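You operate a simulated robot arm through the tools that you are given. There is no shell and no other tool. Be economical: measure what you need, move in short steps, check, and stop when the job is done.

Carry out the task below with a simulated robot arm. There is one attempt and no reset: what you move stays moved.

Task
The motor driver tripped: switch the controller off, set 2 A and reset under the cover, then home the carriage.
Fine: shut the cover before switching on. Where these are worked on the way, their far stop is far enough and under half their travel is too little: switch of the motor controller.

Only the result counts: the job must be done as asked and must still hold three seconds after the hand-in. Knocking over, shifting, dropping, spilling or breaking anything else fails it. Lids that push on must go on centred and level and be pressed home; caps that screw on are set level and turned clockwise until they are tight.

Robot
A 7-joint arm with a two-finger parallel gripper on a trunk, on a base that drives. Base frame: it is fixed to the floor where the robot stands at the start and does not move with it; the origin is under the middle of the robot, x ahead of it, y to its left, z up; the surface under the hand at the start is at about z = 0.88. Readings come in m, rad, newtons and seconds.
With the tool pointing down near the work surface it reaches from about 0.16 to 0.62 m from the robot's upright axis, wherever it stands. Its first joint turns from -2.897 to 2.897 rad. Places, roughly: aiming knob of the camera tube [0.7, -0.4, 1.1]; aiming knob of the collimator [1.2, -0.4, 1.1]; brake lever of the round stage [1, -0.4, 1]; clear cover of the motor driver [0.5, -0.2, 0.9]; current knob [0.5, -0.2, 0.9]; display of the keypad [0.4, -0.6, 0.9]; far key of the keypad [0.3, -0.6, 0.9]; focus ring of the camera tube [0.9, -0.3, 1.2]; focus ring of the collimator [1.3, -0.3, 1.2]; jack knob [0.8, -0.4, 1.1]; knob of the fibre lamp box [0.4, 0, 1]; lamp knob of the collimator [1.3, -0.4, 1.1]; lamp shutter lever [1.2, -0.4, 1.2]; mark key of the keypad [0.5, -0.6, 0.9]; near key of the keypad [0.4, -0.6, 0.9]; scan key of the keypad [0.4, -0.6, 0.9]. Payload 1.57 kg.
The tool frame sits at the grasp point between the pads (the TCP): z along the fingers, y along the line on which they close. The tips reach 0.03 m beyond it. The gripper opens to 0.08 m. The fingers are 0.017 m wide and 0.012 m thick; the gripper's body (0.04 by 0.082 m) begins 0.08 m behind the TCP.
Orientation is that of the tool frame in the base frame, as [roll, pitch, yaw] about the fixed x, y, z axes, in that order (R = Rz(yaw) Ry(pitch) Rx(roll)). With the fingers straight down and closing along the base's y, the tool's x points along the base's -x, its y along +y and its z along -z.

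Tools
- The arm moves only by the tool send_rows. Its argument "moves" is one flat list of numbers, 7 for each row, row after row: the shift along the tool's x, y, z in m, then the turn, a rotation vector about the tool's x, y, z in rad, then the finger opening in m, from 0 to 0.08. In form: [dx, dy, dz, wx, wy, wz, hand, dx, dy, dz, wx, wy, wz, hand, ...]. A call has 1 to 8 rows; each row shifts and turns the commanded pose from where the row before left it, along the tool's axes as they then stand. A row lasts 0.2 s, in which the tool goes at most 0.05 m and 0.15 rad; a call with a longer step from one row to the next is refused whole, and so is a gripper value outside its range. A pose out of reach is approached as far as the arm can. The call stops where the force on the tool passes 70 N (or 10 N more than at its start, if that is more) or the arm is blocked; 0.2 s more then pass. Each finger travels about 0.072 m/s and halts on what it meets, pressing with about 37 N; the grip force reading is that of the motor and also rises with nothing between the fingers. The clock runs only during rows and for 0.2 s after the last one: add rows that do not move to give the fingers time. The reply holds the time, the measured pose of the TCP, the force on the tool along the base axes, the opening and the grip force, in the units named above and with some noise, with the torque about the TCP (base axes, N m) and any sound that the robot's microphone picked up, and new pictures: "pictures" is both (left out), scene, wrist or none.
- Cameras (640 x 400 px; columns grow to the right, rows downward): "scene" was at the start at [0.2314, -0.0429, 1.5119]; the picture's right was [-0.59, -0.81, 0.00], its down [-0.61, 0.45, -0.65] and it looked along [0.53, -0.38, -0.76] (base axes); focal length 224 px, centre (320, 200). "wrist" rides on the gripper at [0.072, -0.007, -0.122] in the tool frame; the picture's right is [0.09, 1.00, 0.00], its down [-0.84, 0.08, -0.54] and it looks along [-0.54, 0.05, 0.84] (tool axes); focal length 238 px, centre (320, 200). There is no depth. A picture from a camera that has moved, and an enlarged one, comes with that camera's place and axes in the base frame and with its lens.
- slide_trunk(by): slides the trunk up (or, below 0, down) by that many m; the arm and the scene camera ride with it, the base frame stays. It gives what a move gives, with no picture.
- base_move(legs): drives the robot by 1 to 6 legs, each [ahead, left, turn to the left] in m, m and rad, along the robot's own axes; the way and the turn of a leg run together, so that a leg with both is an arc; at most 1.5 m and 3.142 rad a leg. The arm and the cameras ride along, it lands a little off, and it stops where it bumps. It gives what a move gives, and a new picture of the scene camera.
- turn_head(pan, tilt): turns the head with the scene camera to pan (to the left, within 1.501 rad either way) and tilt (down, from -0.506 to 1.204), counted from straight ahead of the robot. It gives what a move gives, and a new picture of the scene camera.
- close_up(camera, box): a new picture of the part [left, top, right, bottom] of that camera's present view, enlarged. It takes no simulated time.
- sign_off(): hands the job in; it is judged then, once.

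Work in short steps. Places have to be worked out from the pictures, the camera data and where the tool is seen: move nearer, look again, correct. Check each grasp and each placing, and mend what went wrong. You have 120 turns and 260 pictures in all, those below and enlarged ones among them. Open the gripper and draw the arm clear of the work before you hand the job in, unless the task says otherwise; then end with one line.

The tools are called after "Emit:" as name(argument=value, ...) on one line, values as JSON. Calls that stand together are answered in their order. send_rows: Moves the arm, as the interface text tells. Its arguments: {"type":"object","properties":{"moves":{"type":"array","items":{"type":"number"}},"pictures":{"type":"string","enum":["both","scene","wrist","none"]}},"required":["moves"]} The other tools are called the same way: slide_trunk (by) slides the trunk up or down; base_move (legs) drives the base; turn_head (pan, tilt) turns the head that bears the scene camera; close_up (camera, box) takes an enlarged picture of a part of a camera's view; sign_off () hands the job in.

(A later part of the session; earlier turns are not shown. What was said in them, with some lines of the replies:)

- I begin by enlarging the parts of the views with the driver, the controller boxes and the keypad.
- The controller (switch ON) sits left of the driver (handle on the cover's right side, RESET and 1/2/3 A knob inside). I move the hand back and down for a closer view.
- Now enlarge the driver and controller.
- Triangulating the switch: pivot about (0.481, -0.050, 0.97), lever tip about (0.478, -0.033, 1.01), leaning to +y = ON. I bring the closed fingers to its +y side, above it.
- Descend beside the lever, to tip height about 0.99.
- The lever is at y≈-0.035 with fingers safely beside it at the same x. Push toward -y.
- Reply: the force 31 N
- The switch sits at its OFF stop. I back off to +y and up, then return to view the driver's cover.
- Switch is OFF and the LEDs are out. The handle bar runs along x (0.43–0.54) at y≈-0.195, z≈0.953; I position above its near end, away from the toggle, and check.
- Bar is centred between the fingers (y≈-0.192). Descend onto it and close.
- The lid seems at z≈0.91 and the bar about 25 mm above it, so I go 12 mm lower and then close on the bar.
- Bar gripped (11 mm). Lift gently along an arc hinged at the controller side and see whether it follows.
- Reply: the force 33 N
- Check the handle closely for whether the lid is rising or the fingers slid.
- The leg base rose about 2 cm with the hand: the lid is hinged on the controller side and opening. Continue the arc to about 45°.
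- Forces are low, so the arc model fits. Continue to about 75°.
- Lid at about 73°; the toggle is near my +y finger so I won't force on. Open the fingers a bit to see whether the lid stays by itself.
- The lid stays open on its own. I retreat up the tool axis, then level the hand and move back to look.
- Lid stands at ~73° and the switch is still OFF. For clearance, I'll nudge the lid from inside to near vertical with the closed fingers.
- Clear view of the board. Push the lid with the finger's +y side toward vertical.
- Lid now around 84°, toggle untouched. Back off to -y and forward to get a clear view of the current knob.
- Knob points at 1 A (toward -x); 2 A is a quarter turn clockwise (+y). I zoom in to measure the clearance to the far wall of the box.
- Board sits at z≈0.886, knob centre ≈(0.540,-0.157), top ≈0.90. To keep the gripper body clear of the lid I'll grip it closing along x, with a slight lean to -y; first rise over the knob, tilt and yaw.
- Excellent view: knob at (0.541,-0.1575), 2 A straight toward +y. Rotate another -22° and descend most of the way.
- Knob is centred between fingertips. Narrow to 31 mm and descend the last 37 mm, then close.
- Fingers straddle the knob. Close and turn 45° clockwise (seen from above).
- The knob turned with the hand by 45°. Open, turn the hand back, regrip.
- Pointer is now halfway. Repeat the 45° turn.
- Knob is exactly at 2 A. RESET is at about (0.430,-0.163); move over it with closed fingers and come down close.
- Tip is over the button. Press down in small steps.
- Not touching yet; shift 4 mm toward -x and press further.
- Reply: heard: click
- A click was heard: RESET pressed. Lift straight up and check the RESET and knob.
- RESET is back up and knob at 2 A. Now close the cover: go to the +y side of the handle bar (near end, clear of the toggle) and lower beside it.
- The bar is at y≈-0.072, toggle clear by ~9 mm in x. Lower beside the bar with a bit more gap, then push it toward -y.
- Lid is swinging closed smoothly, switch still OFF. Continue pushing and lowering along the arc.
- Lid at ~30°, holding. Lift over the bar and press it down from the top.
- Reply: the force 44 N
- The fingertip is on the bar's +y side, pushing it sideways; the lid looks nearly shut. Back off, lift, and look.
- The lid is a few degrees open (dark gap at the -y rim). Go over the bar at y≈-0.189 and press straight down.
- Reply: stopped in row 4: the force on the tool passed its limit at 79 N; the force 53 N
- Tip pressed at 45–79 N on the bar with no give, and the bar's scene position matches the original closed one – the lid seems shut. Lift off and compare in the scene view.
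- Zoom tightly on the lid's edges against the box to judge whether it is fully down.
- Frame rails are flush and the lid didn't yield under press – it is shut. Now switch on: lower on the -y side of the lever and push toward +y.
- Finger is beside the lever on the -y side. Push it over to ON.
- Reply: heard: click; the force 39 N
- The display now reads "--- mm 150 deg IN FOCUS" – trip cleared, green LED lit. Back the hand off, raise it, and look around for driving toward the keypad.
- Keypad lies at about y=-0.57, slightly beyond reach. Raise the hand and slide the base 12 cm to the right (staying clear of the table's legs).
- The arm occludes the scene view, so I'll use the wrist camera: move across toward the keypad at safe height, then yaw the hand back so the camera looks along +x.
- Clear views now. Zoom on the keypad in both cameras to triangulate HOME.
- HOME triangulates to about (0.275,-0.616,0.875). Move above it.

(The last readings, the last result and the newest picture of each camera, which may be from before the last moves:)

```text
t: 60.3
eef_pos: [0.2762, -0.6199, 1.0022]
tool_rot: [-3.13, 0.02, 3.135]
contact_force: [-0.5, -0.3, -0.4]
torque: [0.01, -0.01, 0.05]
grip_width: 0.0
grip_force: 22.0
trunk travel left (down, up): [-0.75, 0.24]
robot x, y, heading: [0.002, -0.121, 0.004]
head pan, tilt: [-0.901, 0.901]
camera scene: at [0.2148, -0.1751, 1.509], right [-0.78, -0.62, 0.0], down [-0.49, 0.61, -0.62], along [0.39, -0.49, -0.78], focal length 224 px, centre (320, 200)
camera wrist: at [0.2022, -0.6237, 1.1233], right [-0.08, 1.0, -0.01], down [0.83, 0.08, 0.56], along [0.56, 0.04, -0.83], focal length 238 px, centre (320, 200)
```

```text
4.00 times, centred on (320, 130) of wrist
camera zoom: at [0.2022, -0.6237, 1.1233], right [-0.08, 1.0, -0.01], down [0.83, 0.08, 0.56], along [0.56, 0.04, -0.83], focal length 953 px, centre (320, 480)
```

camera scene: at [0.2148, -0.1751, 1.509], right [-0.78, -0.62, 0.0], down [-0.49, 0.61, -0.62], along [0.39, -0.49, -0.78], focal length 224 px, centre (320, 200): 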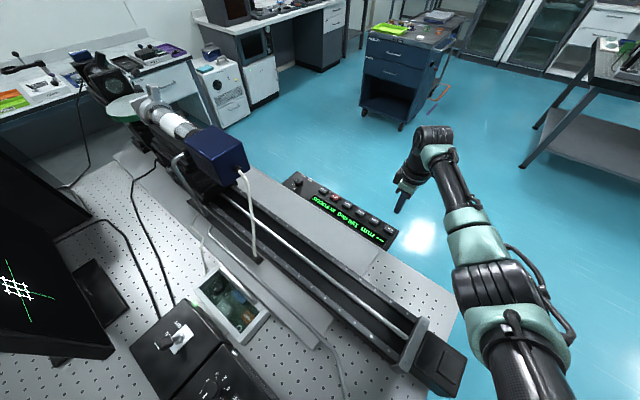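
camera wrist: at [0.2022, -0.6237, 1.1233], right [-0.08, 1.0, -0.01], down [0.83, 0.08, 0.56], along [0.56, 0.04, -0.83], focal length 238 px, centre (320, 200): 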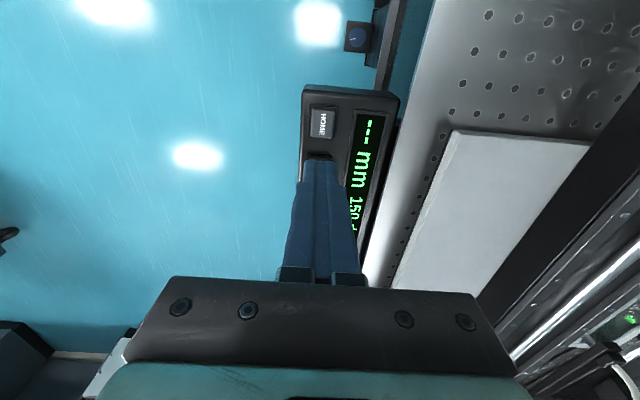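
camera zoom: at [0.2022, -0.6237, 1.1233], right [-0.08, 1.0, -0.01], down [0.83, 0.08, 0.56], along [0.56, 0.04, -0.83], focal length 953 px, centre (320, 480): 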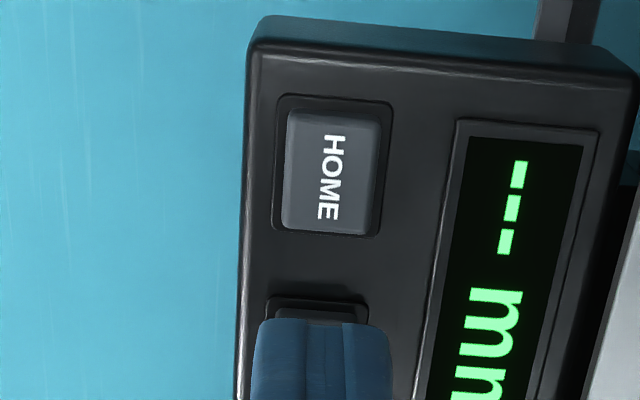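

HOME confirmed at (0.275,-0.6175,0.872), right under the fingertip. Descend to just above it.

Emit:
send_rows(moves=[0, 0.002, 0.04, 0, 0, 0, 0, 0, 0, 0.04, 0, 0, 0, 0, 0, 0, 0, 0, 0, 0, 0])

Emit:
close_up(camera="scene", box=[320, 160, 460, 260])

Emit:
close_up(camera="wrist", box=[250, 80, 390, 180])

```text
t: 61.1
eef_pos: [0.279, -0.6174, 0.9226]
tool_rot: [-3.131, 0.018, 3.135]
contact_force: [-0.3, 0.3, -0.7]
torque: [0.01, -0.02, 0.0]
grip_width: 0.0
grip_force: 20.9
trunk travel left (down, up): [-0.75, 0.24]
robot x, y, heading: [-0.0002, -0.1182, 0.004]
head pan, tilt: [-0.901, 0.901]
camera scene: at [0.2152, -0.1753, 1.5089], right [-0.78, -0.62, 0.0], down [-0.49, 0.61, -0.62], along [0.39, -0.49, -0.78], focal length 224 px, centre (320, 200)
camera wrist: at [0.2037, -0.6227, 1.0429], right [-0.08, 1.0, -0.01], down [0.83, 0.08, 0.56], along [0.56, 0.04, -0.83], focal length 238 px, centre (320, 200)
```

scene: 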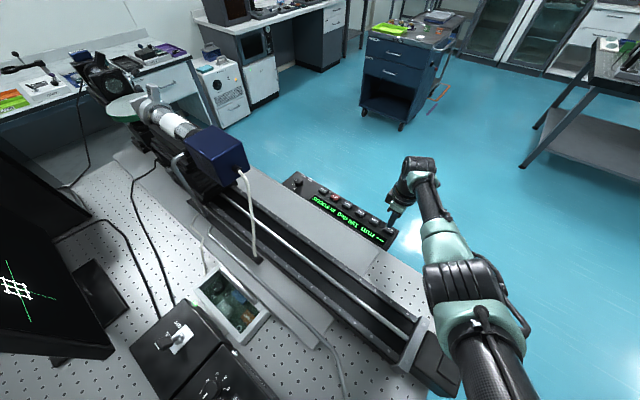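
wrist: 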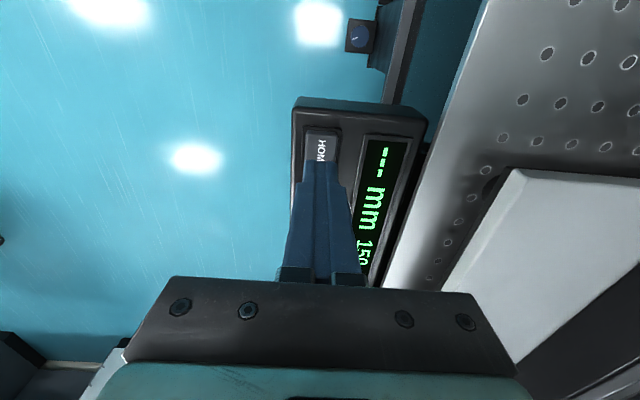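

```text
4.00 times, centred on (390, 210) of scene
camera zoom: at [0.2152, -0.1753, 1.5089], right [-0.78, -0.62, 0.0], down [-0.49, 0.61, -0.62], along [0.39, -0.49, -0.78], focal length 897 px, centre (40, 160)
```

zoom: 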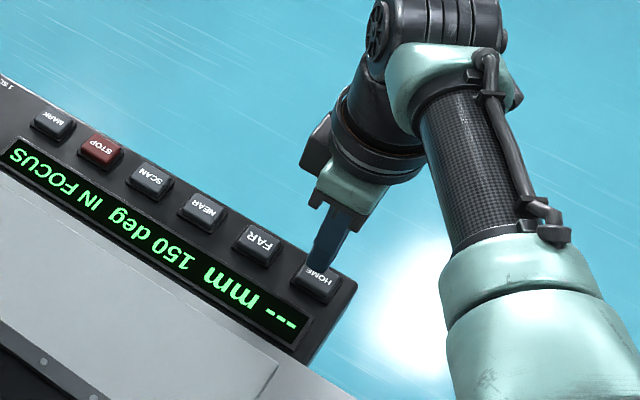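

```text
4.00 times, centred on (320, 130) of wrist
camera zoom: at [0.2037, -0.6227, 1.0429], right [-0.08, 1.0, -0.01], down [0.83, 0.08, 0.56], along [0.56, 0.04, -0.83], focal length 953 px, centre (320, 480)
```

zoom: 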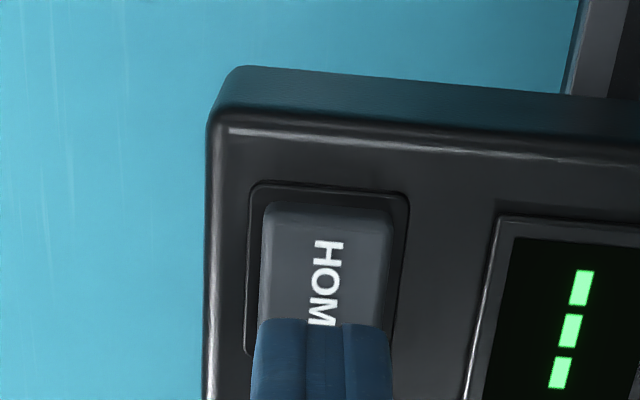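

Tip is just above HOME. Press in small steps (5 mm toward -x), and take a picture at once to see which way the carriage moves.

Emit:
send_rows(moves=[0.005, 0, 0.016, 0, 0, 0, 0, 0, 0, 0.004, 0, 0, 0, 0, 0, 0, 0.003, 0, 0, 0, 0], pictures="scene")

Emit:
close_up(camera="scene", box=[280, 160, 420, 260])

```text
t: 61.9
eef_pos: [0.2738, -0.6183, 0.9016]
tool_rot: [-3.128, 0.02, 3.133]
contact_force: [-1.2, 1.5, 7.3]
torque: [0.07, 0.08, -0.02]
grip_width: 0.0001
grip_force: 21.6
trunk travel left (down, up): [-0.75, 0.24]
robot x, y, heading: [-0.0001, -0.1194, 0.001]
head pan, tilt: [-0.901, 0.901]
heard: click
camera scene: at [0.2148, -0.1743, 1.5092], right [-0.78, -0.62, 0.0], down [-0.49, 0.61, -0.62], along [0.39, -0.49, -0.78], focal length 224 px, centre (320, 200)
```

scene: 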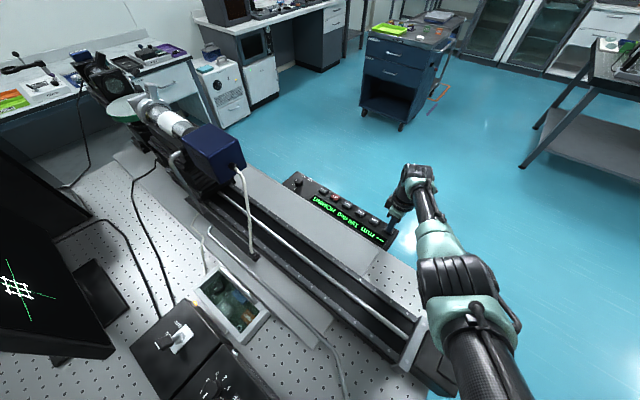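

```text
4.00 times, centred on (350, 210) of scene
camera zoom: at [0.2148, -0.1743, 1.5092], right [-0.78, -0.62, 0.0], down [-0.49, 0.61, -0.62], along [0.39, -0.49, -0.78], focal length 897 px, centre (200, 160)
```

zoom: 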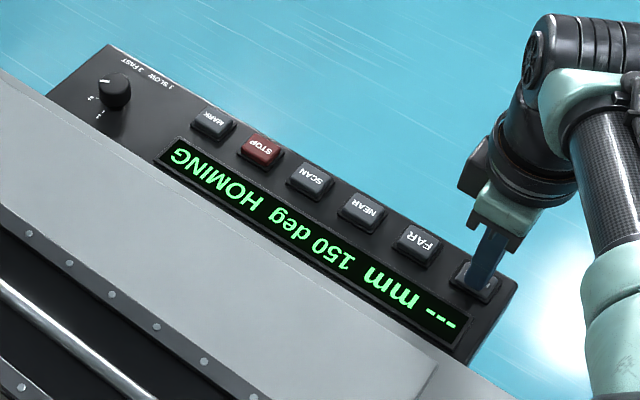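

It reads HOMING and the camera box moved slightly away (+x), away from my arm. Lift off the key and watch.

Emit:
send_rows(moves=[0, 0, -0.03, 0, 0, 0, 0, 0, 0, -0.05, 0, 0, 0, 0, 0.0, 0, -0.05, 0, 0, 0, 0], pictures="scene")

Emit:
close_up(camera="scene", box=[280, 160, 420, 260])

```text
t: 62.7
eef_pos: [0.2713, -0.6161, 1.0295]
tool_rot: [-3.131, 0.017, 3.132]
contact_force: [-0.1, -0.2, 0.5]
torque: [-0.01, -0.01, -0.03]
grip_width: 0.0
grip_force: 20.9
trunk travel left (down, up): [-0.75, 0.24]
robot x, y, heading: [-0.0012, -0.1199, -0.005]
head pan, tilt: [-0.901, 0.901]
camera scene: at [0.2154, -0.1753, 1.5089], right [-0.78, -0.62, 0.0], down [-0.49, 0.61, -0.62], along [0.39, -0.49, -0.78], focal length 224 px, centre (320, 200)
```

scene: 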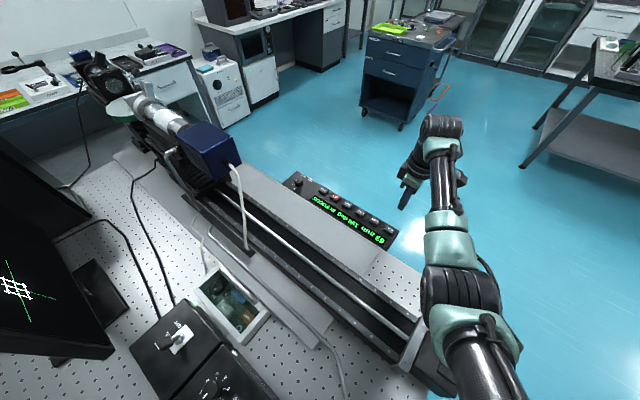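

```text
4.00 times, centred on (350, 210) of scene
camera zoom: at [0.2154, -0.1753, 1.5089], right [-0.78, -0.62, 0.0], down [-0.49, 0.61, -0.62], along [0.39, -0.49, -0.78], focal length 897 px, centre (200, 160)
```

zoom: 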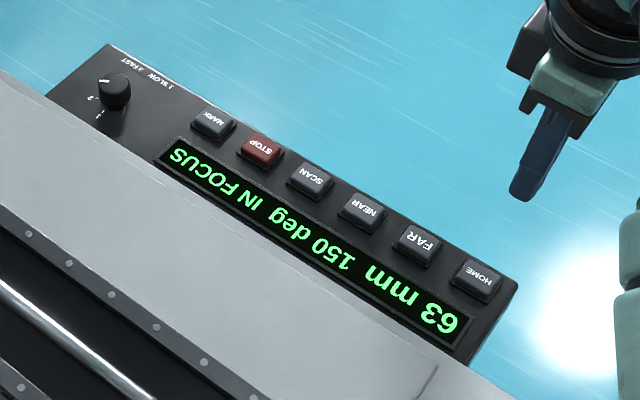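

Display now shows "63 mm … IN FOCUS". Retreat further and see whether it is still moving or settled.

Emit:
send_rows(moves=[0, 0.04, -0.03, 0, 0, 0, 0, 0, 0.045, -0.02, 0, 0, 0, 0, 0, 0.045, -0.02, 0, 0, 0, 0, 0, 0.045, -0.02, 0, 0, 0, 0, 0, 0.045, 0, 0, 0, 0, 0, 0, 0.045, 0, 0, 0, 0, 0, 0, 0.045, 0, 0, 0, 0, 0, 0, 0.045, 0, 0, 0, 0, 0], pictures="none")

Emit:
send_rows(moves=[0, 0, 0, 0, 0, 0, 0.03, 0, 0, 0, 0, 0, 0, 0.06, 0, 0, 0, 0, 0, 0, 0.06, 0, 0, 0, 0, 0, 0, 0.06, 0, 0, 0, 0, 0, 0, 0.06], pictures="scene")

Emit:
turn_head(pan=-0.63, tilt=0.86)

Emit:
close_up(camera="scene", box=[360, 150, 520, 270])

```text
t: 64.5
eef_pos: [0.2748, -0.2589, 1.1172]
tool_rot: [-3.13, 0.017, 3.132]
contact_force: [0.6, 0.5, 0.1]
torque: [-0.03, 0.0, 0.0]
grip_width: 0.0001
grip_force: 21.4
trunk travel left (down, up): [-0.75, 0.24]
robot x, y, heading: [0.0012, -0.1193, 0.001]
head pan, tilt: [-0.901, 0.901]
```

```text
t: 65.7
eef_pos: [0.2751, -0.2602, 1.1151]
tool_rot: [-3.131, 0.017, 3.132]
contact_force: [-0.1, 0.7, -0.5]
torque: [-0.03, -0.02, 0.0]
grip_width: 0.0598
grip_force: 0.2
trunk travel left (down, up): [-0.75, 0.24]
robot x, y, heading: [-0.0042, -0.122, 0.001]
head pan, tilt: [-0.901, 0.901]
camera scene: at [0.2154, -0.1755, 1.5089], right [-0.78, -0.62, 0.0], down [-0.49, 0.61, -0.62], along [0.39, -0.49, -0.78], focal length 224 px, centre (320, 200)
```

scene: 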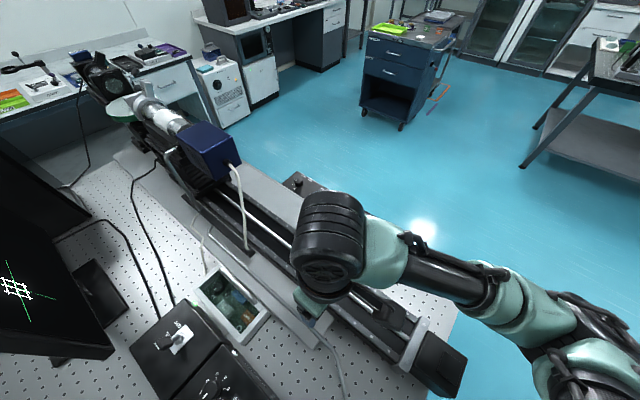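

```text
t: 66.5
eef_pos: [0.2731, -0.2606, 1.1157]
tool_rot: [-3.131, 0.018, 3.132]
contact_force: [-1.4, -0.5, -0.3]
torque: [0.0, 0.0, -0.03]
grip_width: 0.0599
grip_force: 0.1
trunk travel left (down, up): [-0.75, 0.24]
robot x, y, heading: [0.0007, -0.121, -0.001]
head pan, tilt: [-0.63, 0.86]
camera scene: at [0.2312, -0.1621, 1.512], right [-0.59, -0.81, 0.0], down [-0.61, 0.45, -0.65], along [0.53, -0.38, -0.76], focal length 224 px, centre (320, 200)
```

scene: 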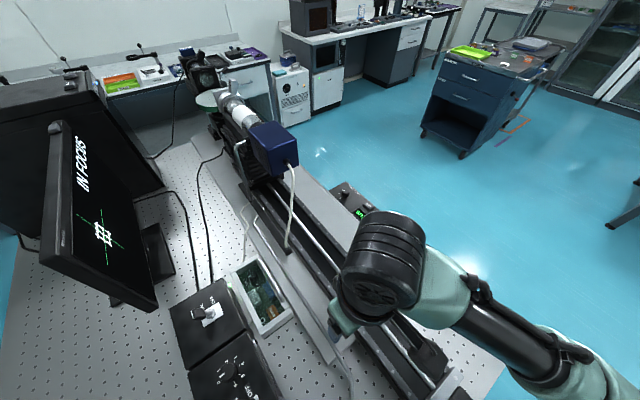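

```text
3.33 times, centred on (440, 210) of scene
camera zoom: at [0.2312, -0.1621, 1.512], right [-0.59, -0.81, 0.0], down [-0.61, 0.45, -0.65], along [0.53, -0.38, -0.76], focal length 747 px, centre (-80, 167)
```

zoom: 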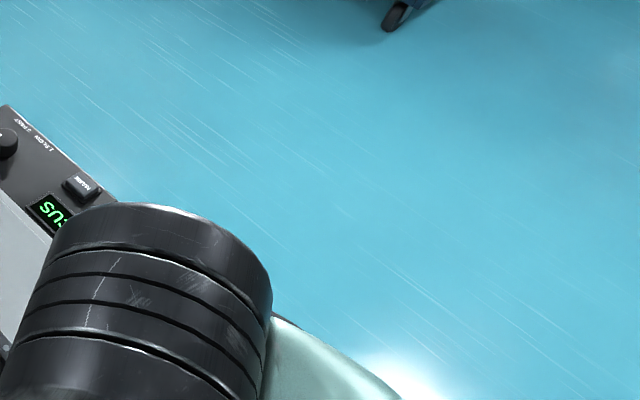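

The carriage is stationary. Draw the arm further to the left and up, then check display, cover and switch.

Emit:
send_rows(moves=[0, 0.04, -0.03, 0, 0, 0, 0.06, 0, 0.045, -0.02, 0, 0, 0, 0.06, 0, 0.045, -0.02, 0, 0, 0, 0.06, 0, 0.045, -0.02, 0, 0, 0, 0.06, 0, 0.045, 0, 0, 0, 0, 0.06, 0, 0.045, 0, 0, 0, 0, 0.06], pictures="scene")

Emit:
close_up(camera="scene", box=[320, 170, 460, 270])

Emit:
close_up(camera="scene", box=[160, 240, 320, 350])

```text
t: 67.9
eef_pos: [0.2917, 0.0042, 1.2048]
tool_rot: [-3.129, 0.017, 3.133]
contact_force: [0.5, -0.2, 0.4]
torque: [0.0, -0.03, 0.01]
grip_width: 0.06
grip_force: 0.0
out of reach, approached as far as the arm can: row 2, 3
trunk travel left (down, up): [-0.75, 0.24]
robot x, y, heading: [-0.0003, -0.1161, 0.0]
head pan, tilt: [-0.63, 0.86]
camera scene: at [0.2317, -0.1606, 1.5119], right [-0.59, -0.81, 0.0], down [-0.61, 0.45, -0.65], along [0.53, -0.39, -0.76], focal length 224 px, centre (320, 200)
```

scene: 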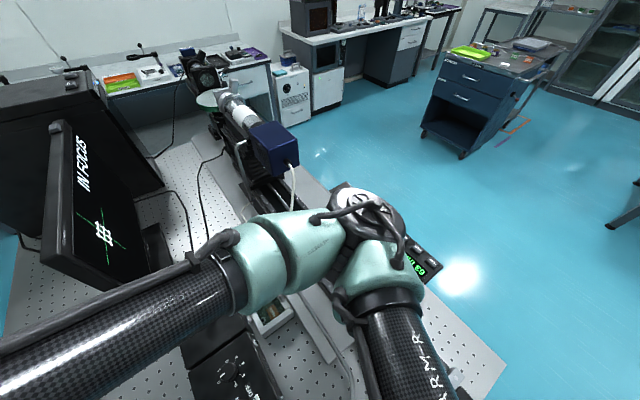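

```text
4.00 times, centred on (390, 220) of scene
camera zoom: at [0.2317, -0.1606, 1.5119], right [-0.59, -0.81, 0.0], down [-0.61, 0.45, -0.65], along [0.53, -0.39, -0.76], focal length 897 px, centre (40, 120)
```

zoom: 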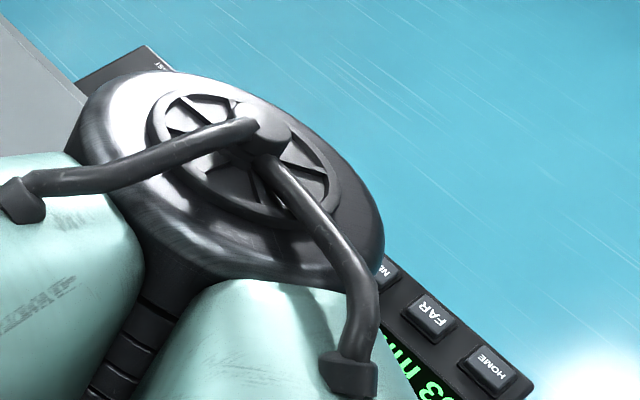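

```text
3.64 times, centred on (240, 295) of scene
camera zoom: at [0.2317, -0.1606, 1.5119], right [-0.59, -0.81, 0.0], down [-0.61, 0.45, -0.65], along [0.53, -0.39, -0.76], focal length 815 px, centre (611, -146)
```

zoom: 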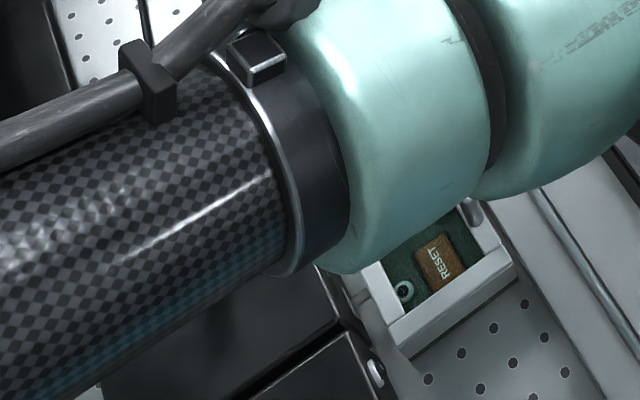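

Use the wrist view to verify cover and switch.

Emit:
send_rows(moves=[0, -0.04, 0, 0, 0, 0, 0.06, 0, -0.04, 0, 0, 0, 0, 0.06, 0, -0.04, 0, 0, 0, 0, 0.06, 0, 0, 0, 0, 0, 0, 0.06])

Emit:
close_up(camera="wrist", box=[220, 80, 420, 220])

Emit:
close_up(camera="wrist", box=[0, 60, 160, 280])

```text
t: 68.9
eef_pos: [0.2907, -0.1168, 1.2054]
tool_rot: [-3.13, 0.018, 3.135]
contact_force: [-0.3, -0.6, -0.5]
torque: [-0.04, 0.03, 0.0]
grip_width: 0.06
grip_force: 0.1
trunk travel left (down, up): [-0.75, 0.24]
robot x, y, heading: [0.0018, -0.1178, 0.001]
head pan, tilt: [-0.63, 0.86]
camera scene: at [0.2318, -0.1612, 1.5119], right [-0.59, -0.81, 0.0], down [-0.61, 0.45, -0.65], along [0.53, -0.38, -0.76], focal length 224 px, centre (320, 200)
camera wrist: at [0.2156, -0.1209, 1.3268], right [-0.08, 1.0, -0.01], down [0.83, 0.08, 0.56], along [0.55, 0.04, -0.83], focal length 238 px, centre (320, 200)
```

scene: 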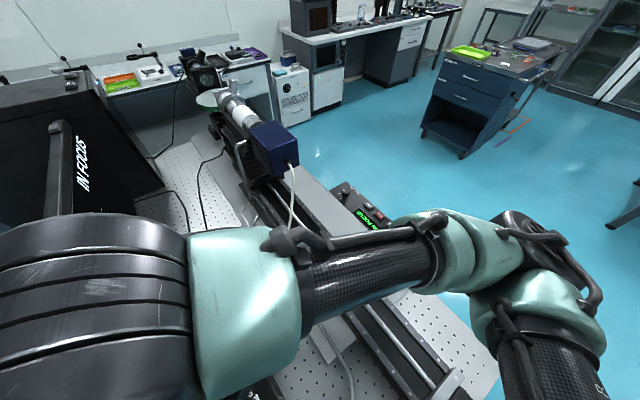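
wrist: 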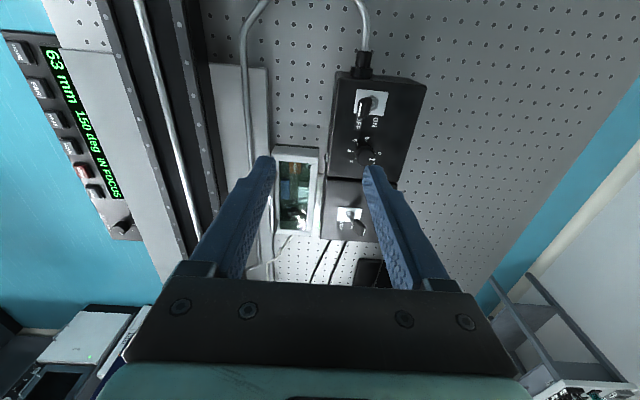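

```text
2.86 times, centred on (320, 150) of wrist
camera zoom: at [0.2156, -0.1209, 1.3268], right [-0.08, 1.0, -0.01], down [0.83, 0.08, 0.56], along [0.55, 0.04, -0.83], focal length 681 px, centre (320, 343)
```

zoom: 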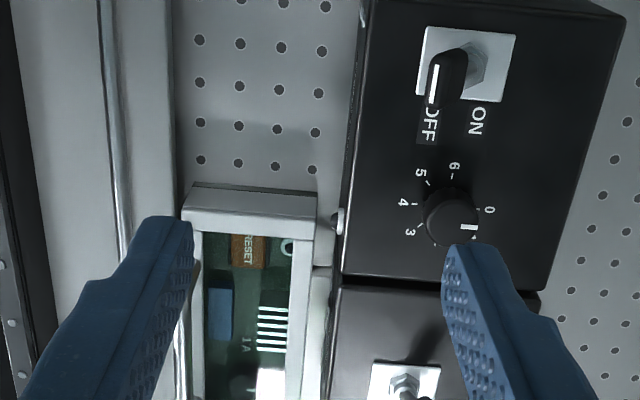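

```text
1.82 times, centred on (80, 170) of wrist
camera zoom: at [0.2156, -0.1209, 1.3268], right [-0.08, 1.0, -0.01], down [0.83, 0.08, 0.56], along [0.55, 0.04, -0.83], focal length 433 px, centre (756, 254)
```

zoom: 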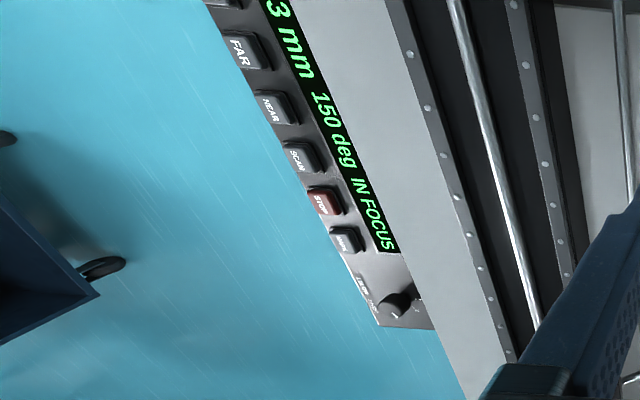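

Display steady at 63 mm, no trip. One last check of the lid: repeat the earlier hand pose above the closed handle and compare pictures.

Emit:
send_rows(moves=[-0.0323, -0.0155, 0.031, 0.003, 0.003, 0, 0.035, -0.0323, -0.0155, 0.031, 0.003, 0.004, 0, 0.035, -0.0323, -0.0155, 0.031, 0.003, 0.004, 0, 0.035, -0.0323, -0.0155, 0.031, 0.002, 0.004, 0, 0.035, -0.0323, -0.0155, 0.032, 0, 0.003, 0, 0.035, 0, 0, 0, 0, 0, 0, 0.035], pictures="wrist")

Emit:
close_up(camera="wrist", box=[230, 80, 430, 220])

```text
t: 70.3
eef_pos: [0.4516, -0.1983, 1.0518]
tool_rot: [-3.118, 0.002, 3.134]
contact_force: [0.9, -0.6, -0.5]
torque: [0.0, -0.02, 0.03]
grip_width: 0.0348
grip_force: 0.0
trunk travel left (down, up): [-0.75, 0.24]
robot x, y, heading: [-0.0014, -0.1206, -0.002]
head pan, tilt: [-0.63, 0.86]
camera wrist: at [0.3794, -0.2018, 1.1748], right [-0.08, 1.0, -0.02], down [0.84, 0.08, 0.54], along [0.54, 0.03, -0.84], focal length 238 px, centre (320, 200)
```

wrist: 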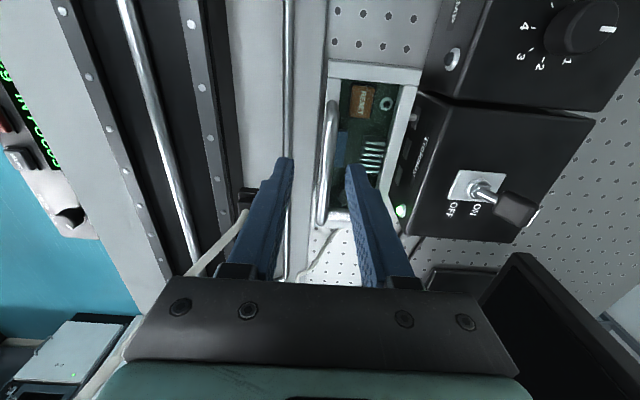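

```text
2.86 times, centred on (330, 150) of wrist
camera zoom: at [0.3794, -0.2018, 1.1748], right [-0.08, 1.0, -0.02], down [0.84, 0.08, 0.54], along [0.54, 0.03, -0.84], focal length 681 px, centre (291, 343)
```

zoom: 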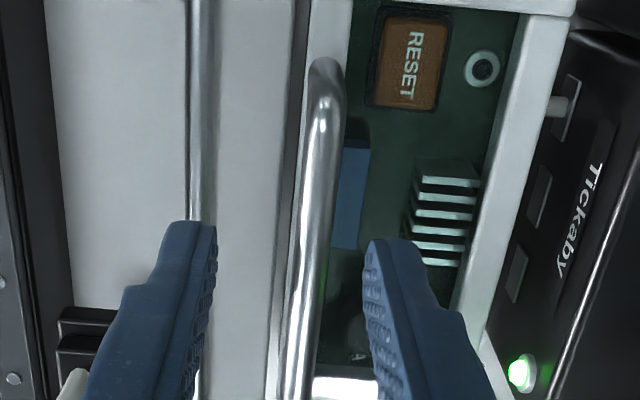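

The handle-to-RESET offsets match the original closed picture, the switch is ON, and the LED is green. Raise the arm clear and hand in.

Emit:
send_rows(moves=[0, 0, -0.05, 0, 0, 0, 0.06, 0, 0, -0.05, 0, 0, 0, 0.08, 0.03, 0, -0.03, 0, 0, 0, 0.08, 0.03, 0, -0.03, 0, 0, 0, 0.08, 0, 0, 0, 0, 0, 0, 0.08], pictures="wrist")

```text
t: 71.5
eef_pos: [0.3917, -0.1944, 1.2127]
tool_rot: [-3.118, 0.0, 3.132]
contact_force: [-0.8, -0.2, -0.9]
torque: [-0.02, 0.01, 0.02]
grip_width: 0.0799
grip_force: 0.1
trunk travel left (down, up): [-0.75, 0.24]
robot x, y, heading: [-0.0023, -0.1175, -0.0]
head pan, tilt: [-0.63, 0.86]
camera wrist: at [0.3203, -0.1979, 1.3348], right [-0.08, 1.0, -0.02], down [0.84, 0.08, 0.54], along [0.54, 0.03, -0.84], focal length 238 px, centre (320, 200)
```

wrist: 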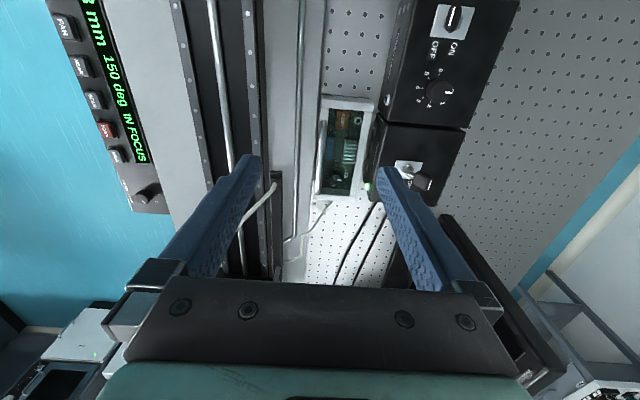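

Everything is in its final state and the arm is clear with the gripper open; handing in.

Emit:
sign_off()

```text
The job is handed in.
```

The trip is cleared: I switched the controller off, set 2 A, pressed RESET, shut the cover and switched back on. I then pressed HOME; the carriage homed and the display holds at 63 mm with no TRIPPED message.
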